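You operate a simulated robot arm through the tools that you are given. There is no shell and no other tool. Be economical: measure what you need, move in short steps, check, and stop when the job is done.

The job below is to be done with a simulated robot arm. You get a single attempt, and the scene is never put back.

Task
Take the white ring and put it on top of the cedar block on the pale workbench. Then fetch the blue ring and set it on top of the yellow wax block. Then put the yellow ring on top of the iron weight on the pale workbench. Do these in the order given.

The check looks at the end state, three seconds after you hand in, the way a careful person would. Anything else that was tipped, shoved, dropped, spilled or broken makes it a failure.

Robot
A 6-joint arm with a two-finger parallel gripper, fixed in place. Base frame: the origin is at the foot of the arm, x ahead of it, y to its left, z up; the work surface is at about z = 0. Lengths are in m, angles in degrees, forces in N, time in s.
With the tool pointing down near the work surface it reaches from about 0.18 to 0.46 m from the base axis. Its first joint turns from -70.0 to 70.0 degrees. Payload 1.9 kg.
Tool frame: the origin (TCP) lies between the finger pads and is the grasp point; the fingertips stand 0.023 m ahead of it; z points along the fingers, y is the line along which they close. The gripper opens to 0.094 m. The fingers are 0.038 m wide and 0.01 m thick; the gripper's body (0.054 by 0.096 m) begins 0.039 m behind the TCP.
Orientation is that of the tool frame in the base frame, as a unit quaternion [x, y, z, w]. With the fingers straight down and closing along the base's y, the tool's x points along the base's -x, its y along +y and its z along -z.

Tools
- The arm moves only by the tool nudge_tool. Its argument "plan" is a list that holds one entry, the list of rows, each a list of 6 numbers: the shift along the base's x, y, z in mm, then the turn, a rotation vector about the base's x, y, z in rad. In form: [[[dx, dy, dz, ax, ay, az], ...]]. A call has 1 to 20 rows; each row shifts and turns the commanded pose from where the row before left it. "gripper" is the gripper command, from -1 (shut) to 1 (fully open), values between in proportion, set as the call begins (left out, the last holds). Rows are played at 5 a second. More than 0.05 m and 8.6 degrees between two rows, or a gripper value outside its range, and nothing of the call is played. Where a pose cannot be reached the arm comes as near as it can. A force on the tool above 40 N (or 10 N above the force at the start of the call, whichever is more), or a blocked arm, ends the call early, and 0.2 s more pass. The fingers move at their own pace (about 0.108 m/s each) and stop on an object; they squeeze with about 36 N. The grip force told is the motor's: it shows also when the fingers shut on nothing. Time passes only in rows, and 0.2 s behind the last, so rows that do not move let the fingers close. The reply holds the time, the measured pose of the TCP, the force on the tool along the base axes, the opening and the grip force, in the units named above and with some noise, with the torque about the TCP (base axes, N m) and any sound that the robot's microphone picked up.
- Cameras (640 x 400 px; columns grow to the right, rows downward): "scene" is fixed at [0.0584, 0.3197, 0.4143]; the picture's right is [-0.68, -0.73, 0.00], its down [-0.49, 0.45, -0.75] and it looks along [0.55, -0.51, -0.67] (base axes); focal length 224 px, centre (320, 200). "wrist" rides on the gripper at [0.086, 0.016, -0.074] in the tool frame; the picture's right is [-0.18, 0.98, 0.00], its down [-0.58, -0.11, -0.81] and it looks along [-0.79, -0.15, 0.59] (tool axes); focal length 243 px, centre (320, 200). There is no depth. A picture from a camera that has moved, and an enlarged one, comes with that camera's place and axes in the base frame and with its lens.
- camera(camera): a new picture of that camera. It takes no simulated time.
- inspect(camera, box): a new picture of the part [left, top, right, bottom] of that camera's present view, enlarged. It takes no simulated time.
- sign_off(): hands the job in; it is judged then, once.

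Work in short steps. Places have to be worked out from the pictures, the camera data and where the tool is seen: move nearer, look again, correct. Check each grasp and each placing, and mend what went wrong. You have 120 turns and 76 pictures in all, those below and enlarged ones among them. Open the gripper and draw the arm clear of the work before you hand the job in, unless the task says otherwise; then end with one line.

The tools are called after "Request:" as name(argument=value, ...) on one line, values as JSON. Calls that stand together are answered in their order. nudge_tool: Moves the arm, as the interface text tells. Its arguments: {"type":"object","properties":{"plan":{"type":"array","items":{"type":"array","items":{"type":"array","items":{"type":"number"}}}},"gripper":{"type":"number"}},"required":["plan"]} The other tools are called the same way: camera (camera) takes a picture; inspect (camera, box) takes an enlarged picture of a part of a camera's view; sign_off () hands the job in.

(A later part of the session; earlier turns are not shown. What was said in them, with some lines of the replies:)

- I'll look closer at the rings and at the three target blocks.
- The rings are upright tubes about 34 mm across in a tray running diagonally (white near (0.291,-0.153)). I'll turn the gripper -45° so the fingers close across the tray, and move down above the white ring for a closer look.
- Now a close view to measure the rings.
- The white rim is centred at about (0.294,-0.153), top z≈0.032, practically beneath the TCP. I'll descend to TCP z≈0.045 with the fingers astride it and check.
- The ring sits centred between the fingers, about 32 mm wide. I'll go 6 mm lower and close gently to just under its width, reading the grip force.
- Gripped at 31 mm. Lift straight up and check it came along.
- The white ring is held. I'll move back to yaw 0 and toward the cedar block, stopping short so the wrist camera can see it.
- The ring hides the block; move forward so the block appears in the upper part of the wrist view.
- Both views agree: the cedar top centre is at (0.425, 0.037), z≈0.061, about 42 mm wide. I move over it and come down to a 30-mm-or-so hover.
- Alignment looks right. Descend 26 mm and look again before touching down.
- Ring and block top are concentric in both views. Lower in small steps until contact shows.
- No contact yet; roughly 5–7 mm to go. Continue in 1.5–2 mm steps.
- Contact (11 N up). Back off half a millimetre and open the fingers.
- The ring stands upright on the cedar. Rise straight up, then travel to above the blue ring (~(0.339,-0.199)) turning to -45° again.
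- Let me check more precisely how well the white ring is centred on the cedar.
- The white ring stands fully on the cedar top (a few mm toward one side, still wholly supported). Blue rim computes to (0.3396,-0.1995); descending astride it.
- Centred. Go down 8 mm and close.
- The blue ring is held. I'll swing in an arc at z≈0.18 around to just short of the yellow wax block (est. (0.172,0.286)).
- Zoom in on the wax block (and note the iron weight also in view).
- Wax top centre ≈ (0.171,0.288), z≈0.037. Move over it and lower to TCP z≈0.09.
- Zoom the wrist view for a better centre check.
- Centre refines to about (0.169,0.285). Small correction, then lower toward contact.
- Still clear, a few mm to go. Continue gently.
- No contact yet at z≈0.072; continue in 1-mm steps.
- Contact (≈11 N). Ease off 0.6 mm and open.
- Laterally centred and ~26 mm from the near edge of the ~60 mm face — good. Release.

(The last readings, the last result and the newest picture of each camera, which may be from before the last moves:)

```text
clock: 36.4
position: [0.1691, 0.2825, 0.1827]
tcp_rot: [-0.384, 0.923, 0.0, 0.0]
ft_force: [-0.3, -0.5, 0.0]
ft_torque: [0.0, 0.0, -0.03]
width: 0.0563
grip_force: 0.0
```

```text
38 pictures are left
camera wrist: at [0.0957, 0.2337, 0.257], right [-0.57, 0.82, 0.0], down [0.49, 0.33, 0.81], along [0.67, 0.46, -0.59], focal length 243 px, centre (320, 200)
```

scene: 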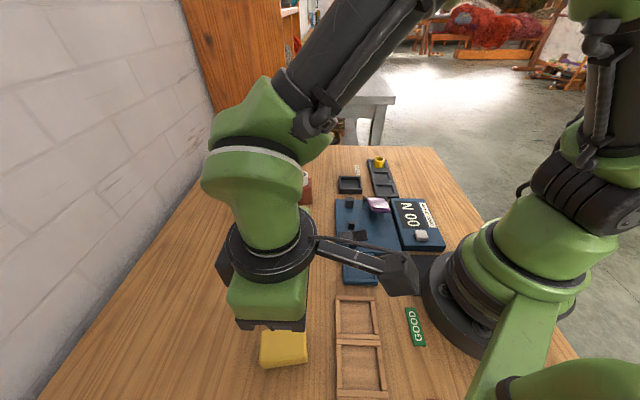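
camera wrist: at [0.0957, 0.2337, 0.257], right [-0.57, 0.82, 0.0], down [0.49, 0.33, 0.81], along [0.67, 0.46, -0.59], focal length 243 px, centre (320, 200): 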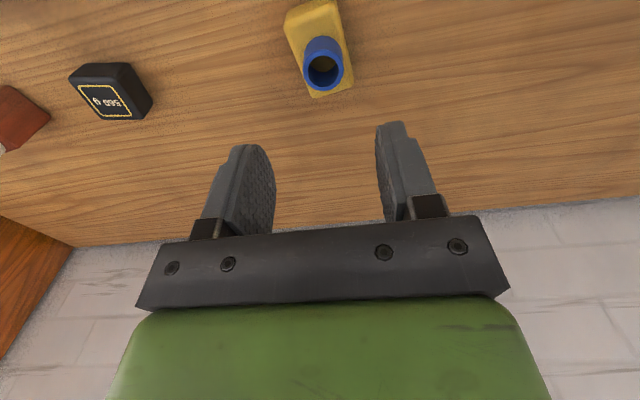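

Blue ring sits on the wax. Now swing back, pausing near the iron weight to measure it with the empty gripper.

Request:
nudge_tool(plan=[[[30, -27, 0, 0, 0, -0.112], [30.8, -20.1, 0, 0, 0, -0.112], [28.9, -23.5, 0, 0, 0, -0.112], [26.3, -27.2, 0, 0, 0, -0.112], [23.5, -30.4, 0, 0, 0, -0.112], [10, -33.3, 0, 0, 0, -0.112], [0, -30, 0, 0, 0, -0.114], [0, 0, 0, 0, 0, 0]]])

Request:
inspect(camera="wrist", box=[230, 0, 410, 180])

Request:
inspect(camera="scene", box=[270, 200, 330, 260])

Request:
inspect(camera="scene", box=[240, 290, 340, 390])

```text
clock: 38.2
position: [0.3207, 0.0924, 0.1841]
tcp_rot: [0.001, 1.0, 0.0, 0.0]
ft_force: [0.9, 0.1, 0.3]
ft_torque: [-0.02, -0.01, -0.01]
width: 0.0565
grip_force: 0.0
```

```text
2.22 times, centred on (320, 90) of wrist
camera zoom: at [0.2326, 0.1099, 0.2569], right [0.19, 0.98, 0.0], down [0.58, -0.11, 0.81], along [0.79, -0.15, -0.59], focal length 539 px, centre (320, 444)
```

zoom: 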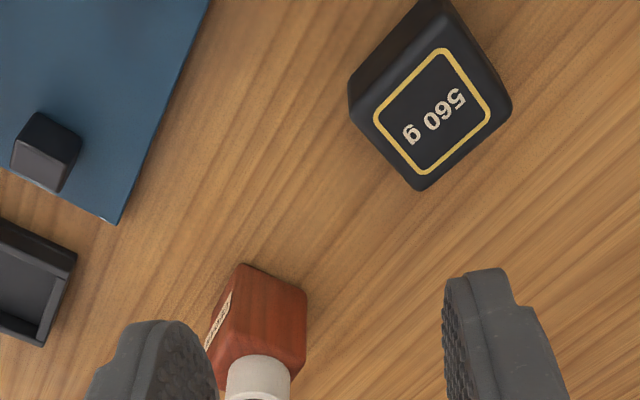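

```text
6.67 times, centred on (300, 230) of scene
camera zoom: at [0.0584, 0.3197, 0.4143], right [-0.68, -0.73, 0.0], down [-0.49, 0.45, -0.75], along [0.55, -0.51, -0.67], focal length 1492 px, centre (453, 0)
```

zoom: 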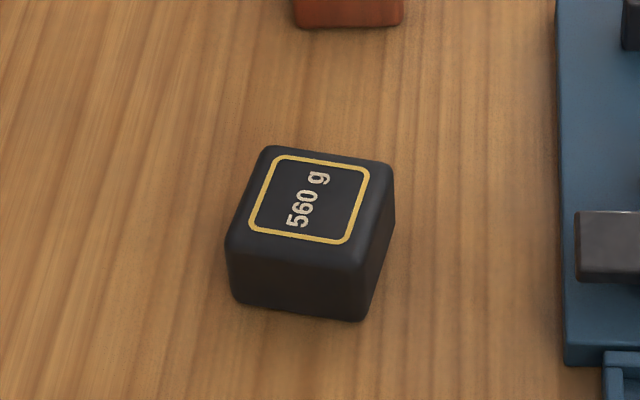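

```text
4.00 times, centred on (290, 340) of scene
camera zoom: at [0.0584, 0.3197, 0.4143], right [-0.68, -0.73, 0.0], down [-0.49, 0.45, -0.75], along [0.55, -0.51, -0.67], focal length 895 px, centre (440, -360)
```

zoom: 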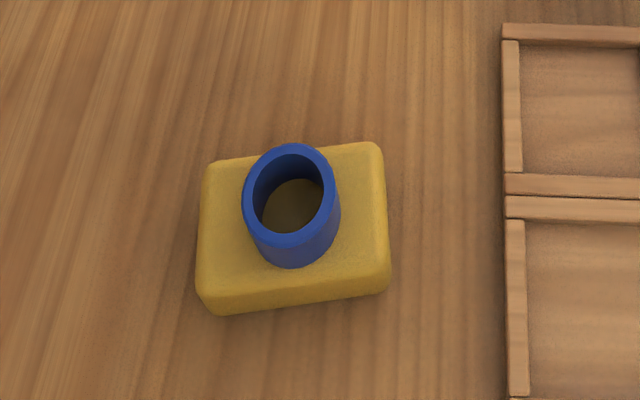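

Blue is well centred on the wax. Iron top centre ≈ (0.328,0.134), z≈0.037. Now travel to above the yellow ring (~(0.385,-0.247)).

Request:
nudge_tool(plan=[[[7, -42, 0, 0, 0, -0.098], [7, -42, 0, 0, 0, -0.098], [8, -42, 0, 0, 0, -0.098], [8, -42, 0, 0, 0, -0.098], [8, -42, -5, 0, 0, -0.098], [8, -42, -10, 0, 0, -0.098], [8, -42, -10, 0, 0, -0.098], [8, -44, -10, 0, 0, -0.099], [0, 0, 0, 0, 0, 0]]])

Request:
inspect(camera="wrist", box=[220, 0, 420, 200])

```text
clock: 40.2
position: [0.3812, -0.2442, 0.1438]
tcp_rot: [0.382, 0.924, 0.0, -0.001]
ft_force: [-0.4, -0.3, 0.5]
ft_torque: [0.04, -0.02, 0.01]
width: 0.0564
grip_force: 0.0
```

```text
2.00 times, centred on (320, 100) of wrist
camera zoom: at [0.3304, -0.1718, 0.2185], right [0.83, 0.56, 0.0], down [0.34, -0.49, 0.81], along [0.45, -0.67, -0.59], focal length 485 px, centre (320, 400)
```

zoom: 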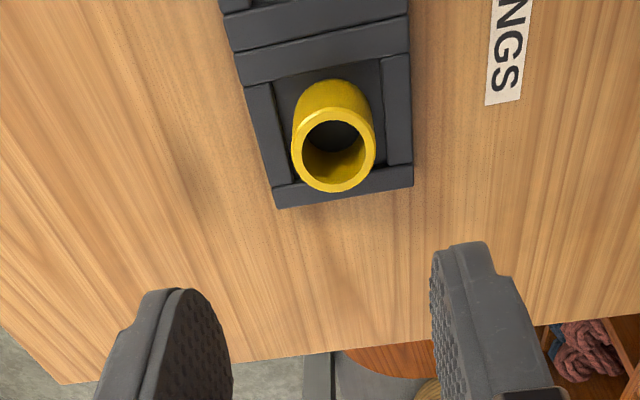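

Yellow rim at ≈(0.3845,-0.2455). Descend astride it with a 3 mm correction.

Request:
nudge_tool(plan=[[[3, -1, -25, 0, 0, 0], [0, 0, -25, 0, 0, 0], [0, 0, -25, 0, 0, 0], [0, 0, -12, 0, 0, 0], [0, 0, -10, 0, 0, 0], [0, 0, 0, 0, 0, 0]]])

Request:
camera(camera="wrist")

```text
clock: 41.6
position: [0.3848, -0.2455, 0.05]
tcp_rot: [0.382, 0.924, 0.0, 0.0]
ft_force: [-0.7, -0.3, -1.4]
ft_torque: [0.01, 0.01, 0.0]
width: 0.0565
grip_force: 0.0
```

```text
33 pictures are left
camera wrist: at [0.3331, -0.1715, 0.1239], right [0.82, 0.57, 0.0], down [0.33, -0.49, 0.81], along [0.46, -0.67, -0.59], focal length 243 px, centre (320, 200)
```

wrist: 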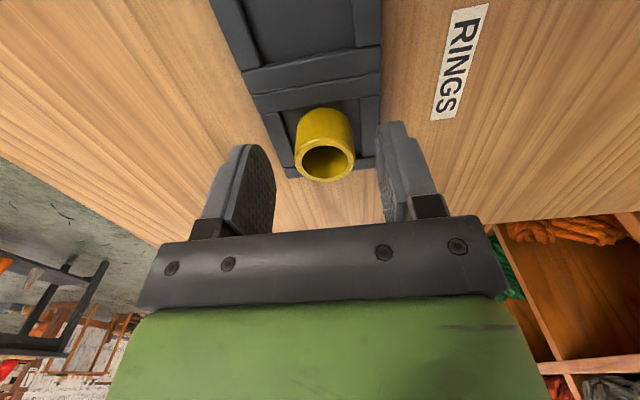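

Nearly centred; shift 1–2 mm, lower to z≈0.038 and close, then lift.

Request:
nudge_tool(plan=[[[0.5, 1.5, -6, 0, 0, 0], [0, 0, -5.5, 0, 0, 0], [0, 0, 0, 0, 0, 0]]])

Request:
nudge_tool(plan=[[[0, 0, 0, 0, 0, 0], [0, 0, 0, 0, 0, 0], [0, 0, 0, 0, 0, 0], [0, 0, 0, 0, 0, 0]]], gripper=-0.4)

Request:
nudge_tool(plan=[[[0, 0, 10, 0, 0, 0], [0, 0, 20, 0, 0, 0], [0, 0, 30, 0, 0, 0], [0, 0, 40, 0, 0, 0], [0, 0, 40, 0, 0, 0], [0, 0, 0, 0, 0, 0]]])

Request:
camera(camera="wrist")

```text
clock: 42.4
position: [0.3839, -0.2447, 0.038]
tcp_rot: [0.383, 0.924, -0.001, 0.0]
ft_force: [-0.2, 0.2, 0.3]
ft_torque: [0.0, 0.01, 0.02]
width: 0.0566
grip_force: 0.0
```

```text
clock: 43.4
position: [0.3851, -0.2432, 0.0382]
tcp_rot: [0.382, 0.924, -0.001, 0.001]
ft_force: [-0.5, 0.8, -0.2]
ft_torque: [0.02, 0.02, 0.02]
width: 0.0312
grip_force: 36.2
```

```text
clock: 44.8
position: [0.3832, -0.2438, 0.1786]
tcp_rot: [0.382, 0.924, 0.001, 0.0]
ft_force: [-0.3, 0.5, 0.0]
ft_torque: [0.02, 0.02, 0.0]
width: 0.0313
grip_force: 36.2
```

```text
32 pictures are left
camera wrist: at [0.332, -0.1704, 0.2512], right [0.82, 0.57, 0.0], down [0.34, -0.49, 0.81], along [0.46, -0.67, -0.59], focal length 243 px, centre (320, 200)
```

wrist: 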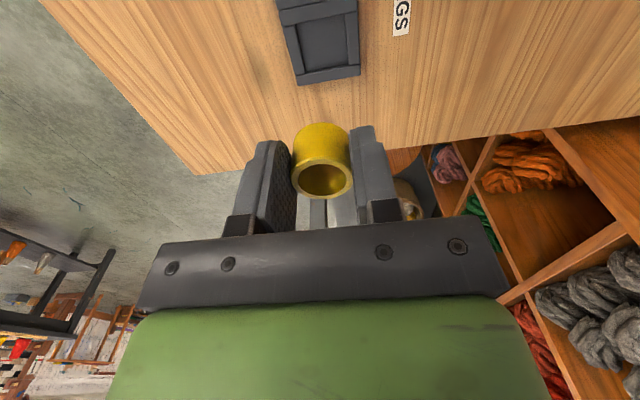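

Yellow ring held. Travel to above the iron weight.

Request:
nudge_tool(plan=[[[-6.2, 42, 0, 0, 0, 0.0873], [-6.2, 42, 0, 0, 0, 0.0873], [-6.2, 42, 0, 0, 0, 0.0873], [-6.2, 42, 0, 0, 0, 0.0873], [-6.2, 42, 0, 0, 0, 0.0873], [-6.2, 42, 0, 0, 0, 0.0873], [-6.2, 42, 0, 0, 0, 0.0873], [-6.2, 42, 0, 0, 0, 0.0873], [-6.4, 42, 0, 0, 0, 0.087], [0, 0, 0, 0, 0, 0], [0, 0, -30, 0, 0, 0], [0, 0, -30, 0, 0, 0], [0, 0, -25, 0, 0, 0], [0, 0, 0, 0, 0, 0]]])

Request:
inspect(camera="wrist", box=[230, 0, 410, 200])

Request:
inspect(camera="scene", box=[260, 180, 340, 260])

```text
clock: 47.8
position: [0.3293, 0.1347, 0.0936]
tcp_rot: [0.0, 1.0, 0.001, 0.0]
ft_force: [-0.4, 0.4, -0.5]
ft_torque: [-0.03, 0.01, -0.02]
width: 0.0312
grip_force: 35.8
```

```text
2.00 times, centred on (320, 100) of wrist
camera zoom: at [0.2415, 0.1509, 0.1666], right [0.18, 0.98, 0.0], down [0.58, -0.11, 0.81], along [0.79, -0.15, -0.59], focal length 485 px, centre (320, 400)
```

zoom: 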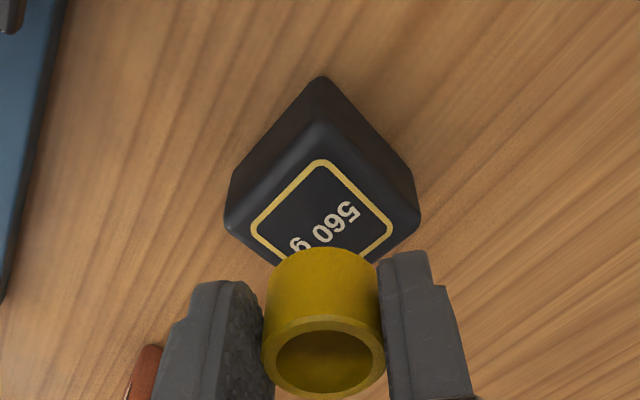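

```text
5.00 times, centred on (300, 220) of scene
camera zoom: at [0.0584, 0.3197, 0.4143], right [-0.68, -0.73, 0.0], down [-0.49, 0.45, -0.75], along [0.55, -0.51, -0.67], focal length 1119 px, centre (420, 100)
```

zoom: 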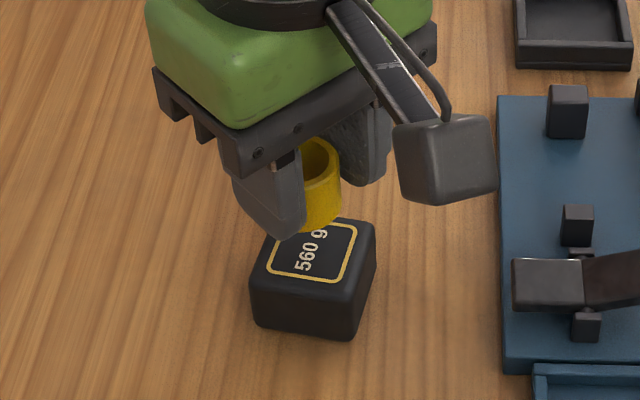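

Wrist view puts the weight's centre at (0.328,0.135), right under the TCP. Lower carefully; expected contact at TCP z≈0.069.

Request:
nudge_tool(plan=[[[0, 0, -7, 0, 0, 0], [0, 0, -7, 0, 0, 0], [0, 0, -3, 0, 0, 0], [0, 0, 0, 0, 0, 0]]])

Request:
inspect(camera="scene", box=[270, 190, 330, 250])

```text
clock: 48.8
position: [0.3285, 0.1332, 0.0762]
tcp_rot: [0.0, 1.0, -0.001, -0.001]
ft_force: [-0.4, 0.2, -0.5]
ft_torque: [-0.02, 0.0, 0.01]
width: 0.0309
grip_force: 36.4
```

```text
6.67 times, centred on (300, 220) of scene
camera zoom: at [0.0584, 0.3197, 0.4143], right [-0.68, -0.73, 0.0], down [-0.49, 0.45, -0.75], along [0.55, -0.51, -0.67], focal length 1492 px, centre (453, 67)
```

zoom: 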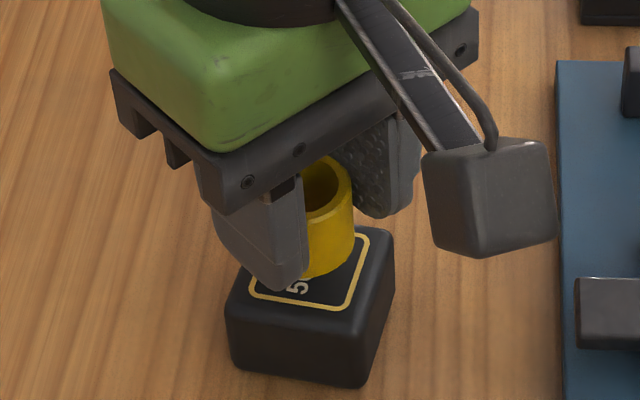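

Request:
nudge_tool(plan=[[[0, 0, -2, 0, 0, 0], [0, 0, -1.5, 0, 0, 0], [0, 0, 0, 0, 0, 0]]])

Request:
nudge_tool(plan=[[[0, 0, -1, 0, 0, 0], [0, 0, 0, 0, 0, 0]]])

Request:
nudge_tool(plan=[[[0, 0, -1, 0, 0, 0], [0, 0, 0, 0, 0, 0]]])

```text
clock: 49.6
position: [0.3283, 0.1335, 0.0727]
tcp_rot: [0.001, 1.0, 0.0, 0.001]
ft_force: [0.0, 0.6, -0.3]
ft_torque: [-0.01, -0.03, -0.02]
width: 0.0313
grip_force: 35.8
```

```text
clock: 50.2
position: [0.3293, 0.1345, 0.0718]
tcp_rot: [0.0, 1.0, 0.0, 0.0]
ft_force: [0.9, 0.6, -0.7]
ft_torque: [0.03, 0.02, -0.02]
width: 0.0312
grip_force: 36.0
```

```text
clock: 50.8
position: [0.3296, 0.1339, 0.072]
tcp_rot: [0.0, 1.0, 0.0, 0.0]
ft_force: [0.6, 0.0, 0.5]
ft_torque: [0.01, 0.03, 0.05]
width: 0.0312
grip_force: 35.9
```

No contact yet; continue by 1 mm at a time.

Request:
nudge_tool(plan=[[[0, 0, -1, 0, 0, 0], [0, 0, 0, 0, 0, 0]]])

Request:
nudge_tool(plan=[[[0, 0, -0.8, 0, 0, 0], [0, 0, 0, 0, 0, 0]]])

```text
clock: 51.4
position: [0.3301, 0.1348, 0.0707]
tcp_rot: [0.0, 1.0, -0.001, -0.001]
ft_force: [-0.6, 0.2, -1.0]
ft_torque: [0.02, 0.03, -0.03]
width: 0.0312
grip_force: 36.1
```

```text
clock: 52.0
position: [0.3286, 0.1342, 0.0691]
tcp_rot: [0.0, 1.0, 0.0, -0.001]
ft_force: [0.6, -0.5, -0.1]
ft_torque: [-0.01, -0.02, 0.02]
width: 0.0312
grip_force: 36.4
```

Request:
nudge_tool(plan=[[[0, 0, -0.8, 0, 0, 0], [0, 0, 0, 0, 0, 0]]])

Request:
inspect(camera="scene", box=[270, 190, 330, 250])

```text
clock: 52.6
position: [0.3285, 0.1352, 0.068]
tcp_rot: [-0.002, 1.0, 0.0, 0.0]
ft_force: [0.8, -0.4, -0.6]
ft_torque: [0.03, 0.0, -0.03]
width: 0.0315
grip_force: 36.0
```

```text
6.67 times, centred on (300, 220) of scene
camera zoom: at [0.0584, 0.3197, 0.4143], right [-0.68, -0.73, 0.0], down [-0.49, 0.45, -0.75], along [0.55, -0.51, -0.67], focal length 1492 px, centre (453, 67)
```

zoom: 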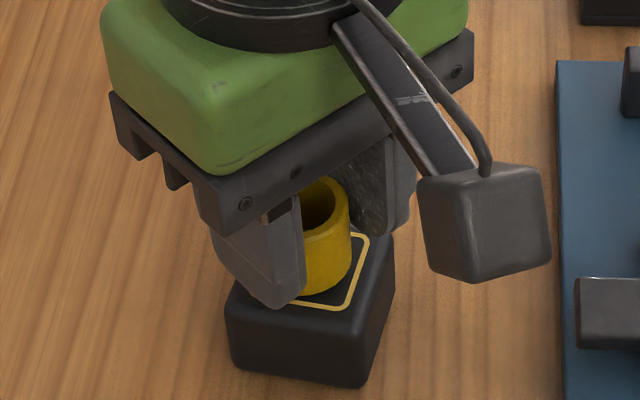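

Nicely centred on the label in the scene view. Continue to contact.

Request:
nudge_tool(plan=[[[0, 0, -0.8, 0, 0, 0], [0, 0, 0, 0, 0, 0]]])

Request:
nudge_tool(plan=[[[0, 0, -0.8, 0, 0, 0], [0, 0, 0, 0, 0, 0]]])

```text
clock: 53.2
position: [0.3288, 0.1354, 0.0656]
tcp_rot: [0.0, 1.0, 0.0, 0.0]
ft_force: [0.3, -0.3, -0.2]
ft_torque: [0.0, 0.02, -0.04]
width: 0.0313
grip_force: 36.0
```

```text
clock: 53.8
position: [0.3289, 0.1342, 0.0654]
tcp_rot: [0.0, 1.0, 0.0, 0.0]
ft_force: [0.6, 0.8, -0.4]
ft_torque: [-0.03, 0.0, 0.02]
width: 0.0314
grip_force: 36.4
```

Request:
nudge_tool(plan=[[[0, 0, -0.8, 0, 0, 0], [0, 0, 0, 0, 0, 0]]])

Request:
inspect(camera="wrist", box=[230, 20, 410, 200])

```text
clock: 54.4
position: [0.3296, 0.1338, 0.066]
tcp_rot: [0.0, 1.0, -0.001, 0.001]
ft_force: [-3.5, 1.7, 10.6]
ft_torque: [0.07, 0.01, 0.01]
width: 0.0313
grip_force: 35.9
```

```text
2.22 times, centred on (320, 110) of wrist
camera zoom: at [0.2418, 0.1507, 0.1394], right [0.18, 0.98, 0.0], down [0.58, -0.11, 0.81], along [0.79, -0.15, -0.59], focal length 539 px, centre (320, 400)
```

zoom: 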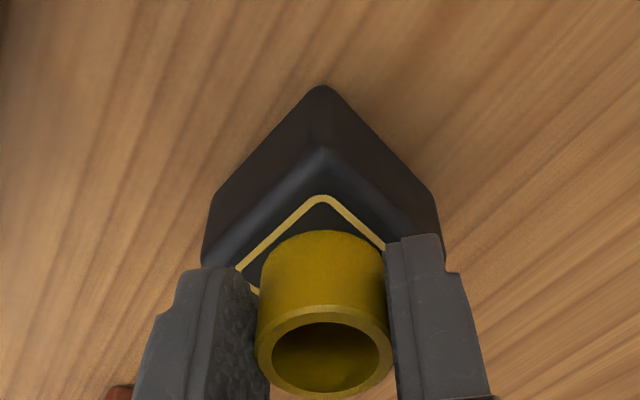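

Contact (≈11 N) and centred. Ease off and release, then rise.

Request:
nudge_tool(plan=[[[0, 0, 0.5, 0, 0, 0], [0, 0, 0, 0, 0, 0]]])

Request:
nudge_tool(plan=[[[0, 0, 0, 0, 0, 0], [0, 0, 0, 0, 0, 0], [0, 0, 0, 0, 0, 0]]], gripper=0.2)

Request:
nudge_tool(plan=[[[0, 0, 10, 0, 0, 0], [0, 0, 30, 0, 0, 0], [0, 0, 40, 0, 0, 0], [0, 0, 40, 0, 0, 0], [-20, -40, 0, 0, 0, 0], [-20, -40, 0, 0, 0, 0], [-10, -40, 0, 0, 0, 0], [0, 0, 0, 0, 0, 0]]], gripper=0.5)

Request:
camera(camera="scene")

Request:
inspect(camera="scene", box=[260, 150, 350, 250])

```text
clock: 55.0
position: [0.3295, 0.134, 0.0652]
tcp_rot: [0.0, 1.0, -0.001, 0.0]
ft_force: [0.4, -0.2, 0.9]
ft_torque: [0.05, -0.07, 0.0]
width: 0.0311
grip_force: 35.9
```

```text
clock: 55.8
position: [0.3295, 0.1349, 0.0647]
tcp_rot: [0.0, 1.0, 0.0, 0.0]
ft_force: [0.3, 0.7, -0.5]
ft_torque: [-0.03, 0.0, 0.02]
width: 0.0562
grip_force: 0.1
```

```text
clock: 57.6
position: [0.2809, 0.0127, 0.187]
tcp_rot: [-0.001, 1.0, 0.0, 0.0]
ft_force: [-0.3, 0.4, 0.3]
ft_torque: [0.03, 0.0, -0.02]
width: 0.0702
grip_force: 0.1
```

```text
26 pictures are left
```

scene: 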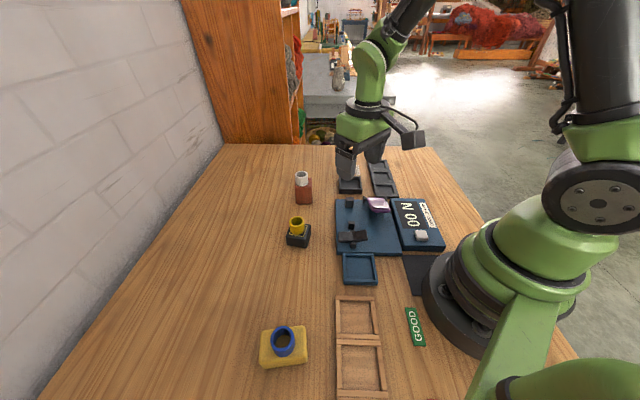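

```text
4.00 times, centred on (305, 200) of scene
camera zoom: at [0.0584, 0.3197, 0.4143], right [-0.68, -0.73, 0.0], down [-0.49, 0.45, -0.75], along [0.55, -0.51, -0.67], focal length 895 px, centre (380, 200)
```

zoom: 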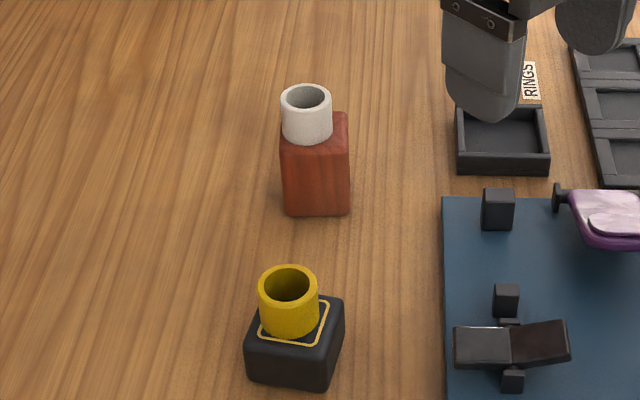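

All three rings stand upright on their blocks. The gripper is open and clear, and nothing else looks disturbed, so I'm handing in.

Request:
sign_off()

```text
The job is handed in.
```

The white ring is on the cedar block, the blue ring on the yellow wax block and the yellow ring on the iron weight, placed in that order; the white one sits about 4 mm off centre but is fully supported.
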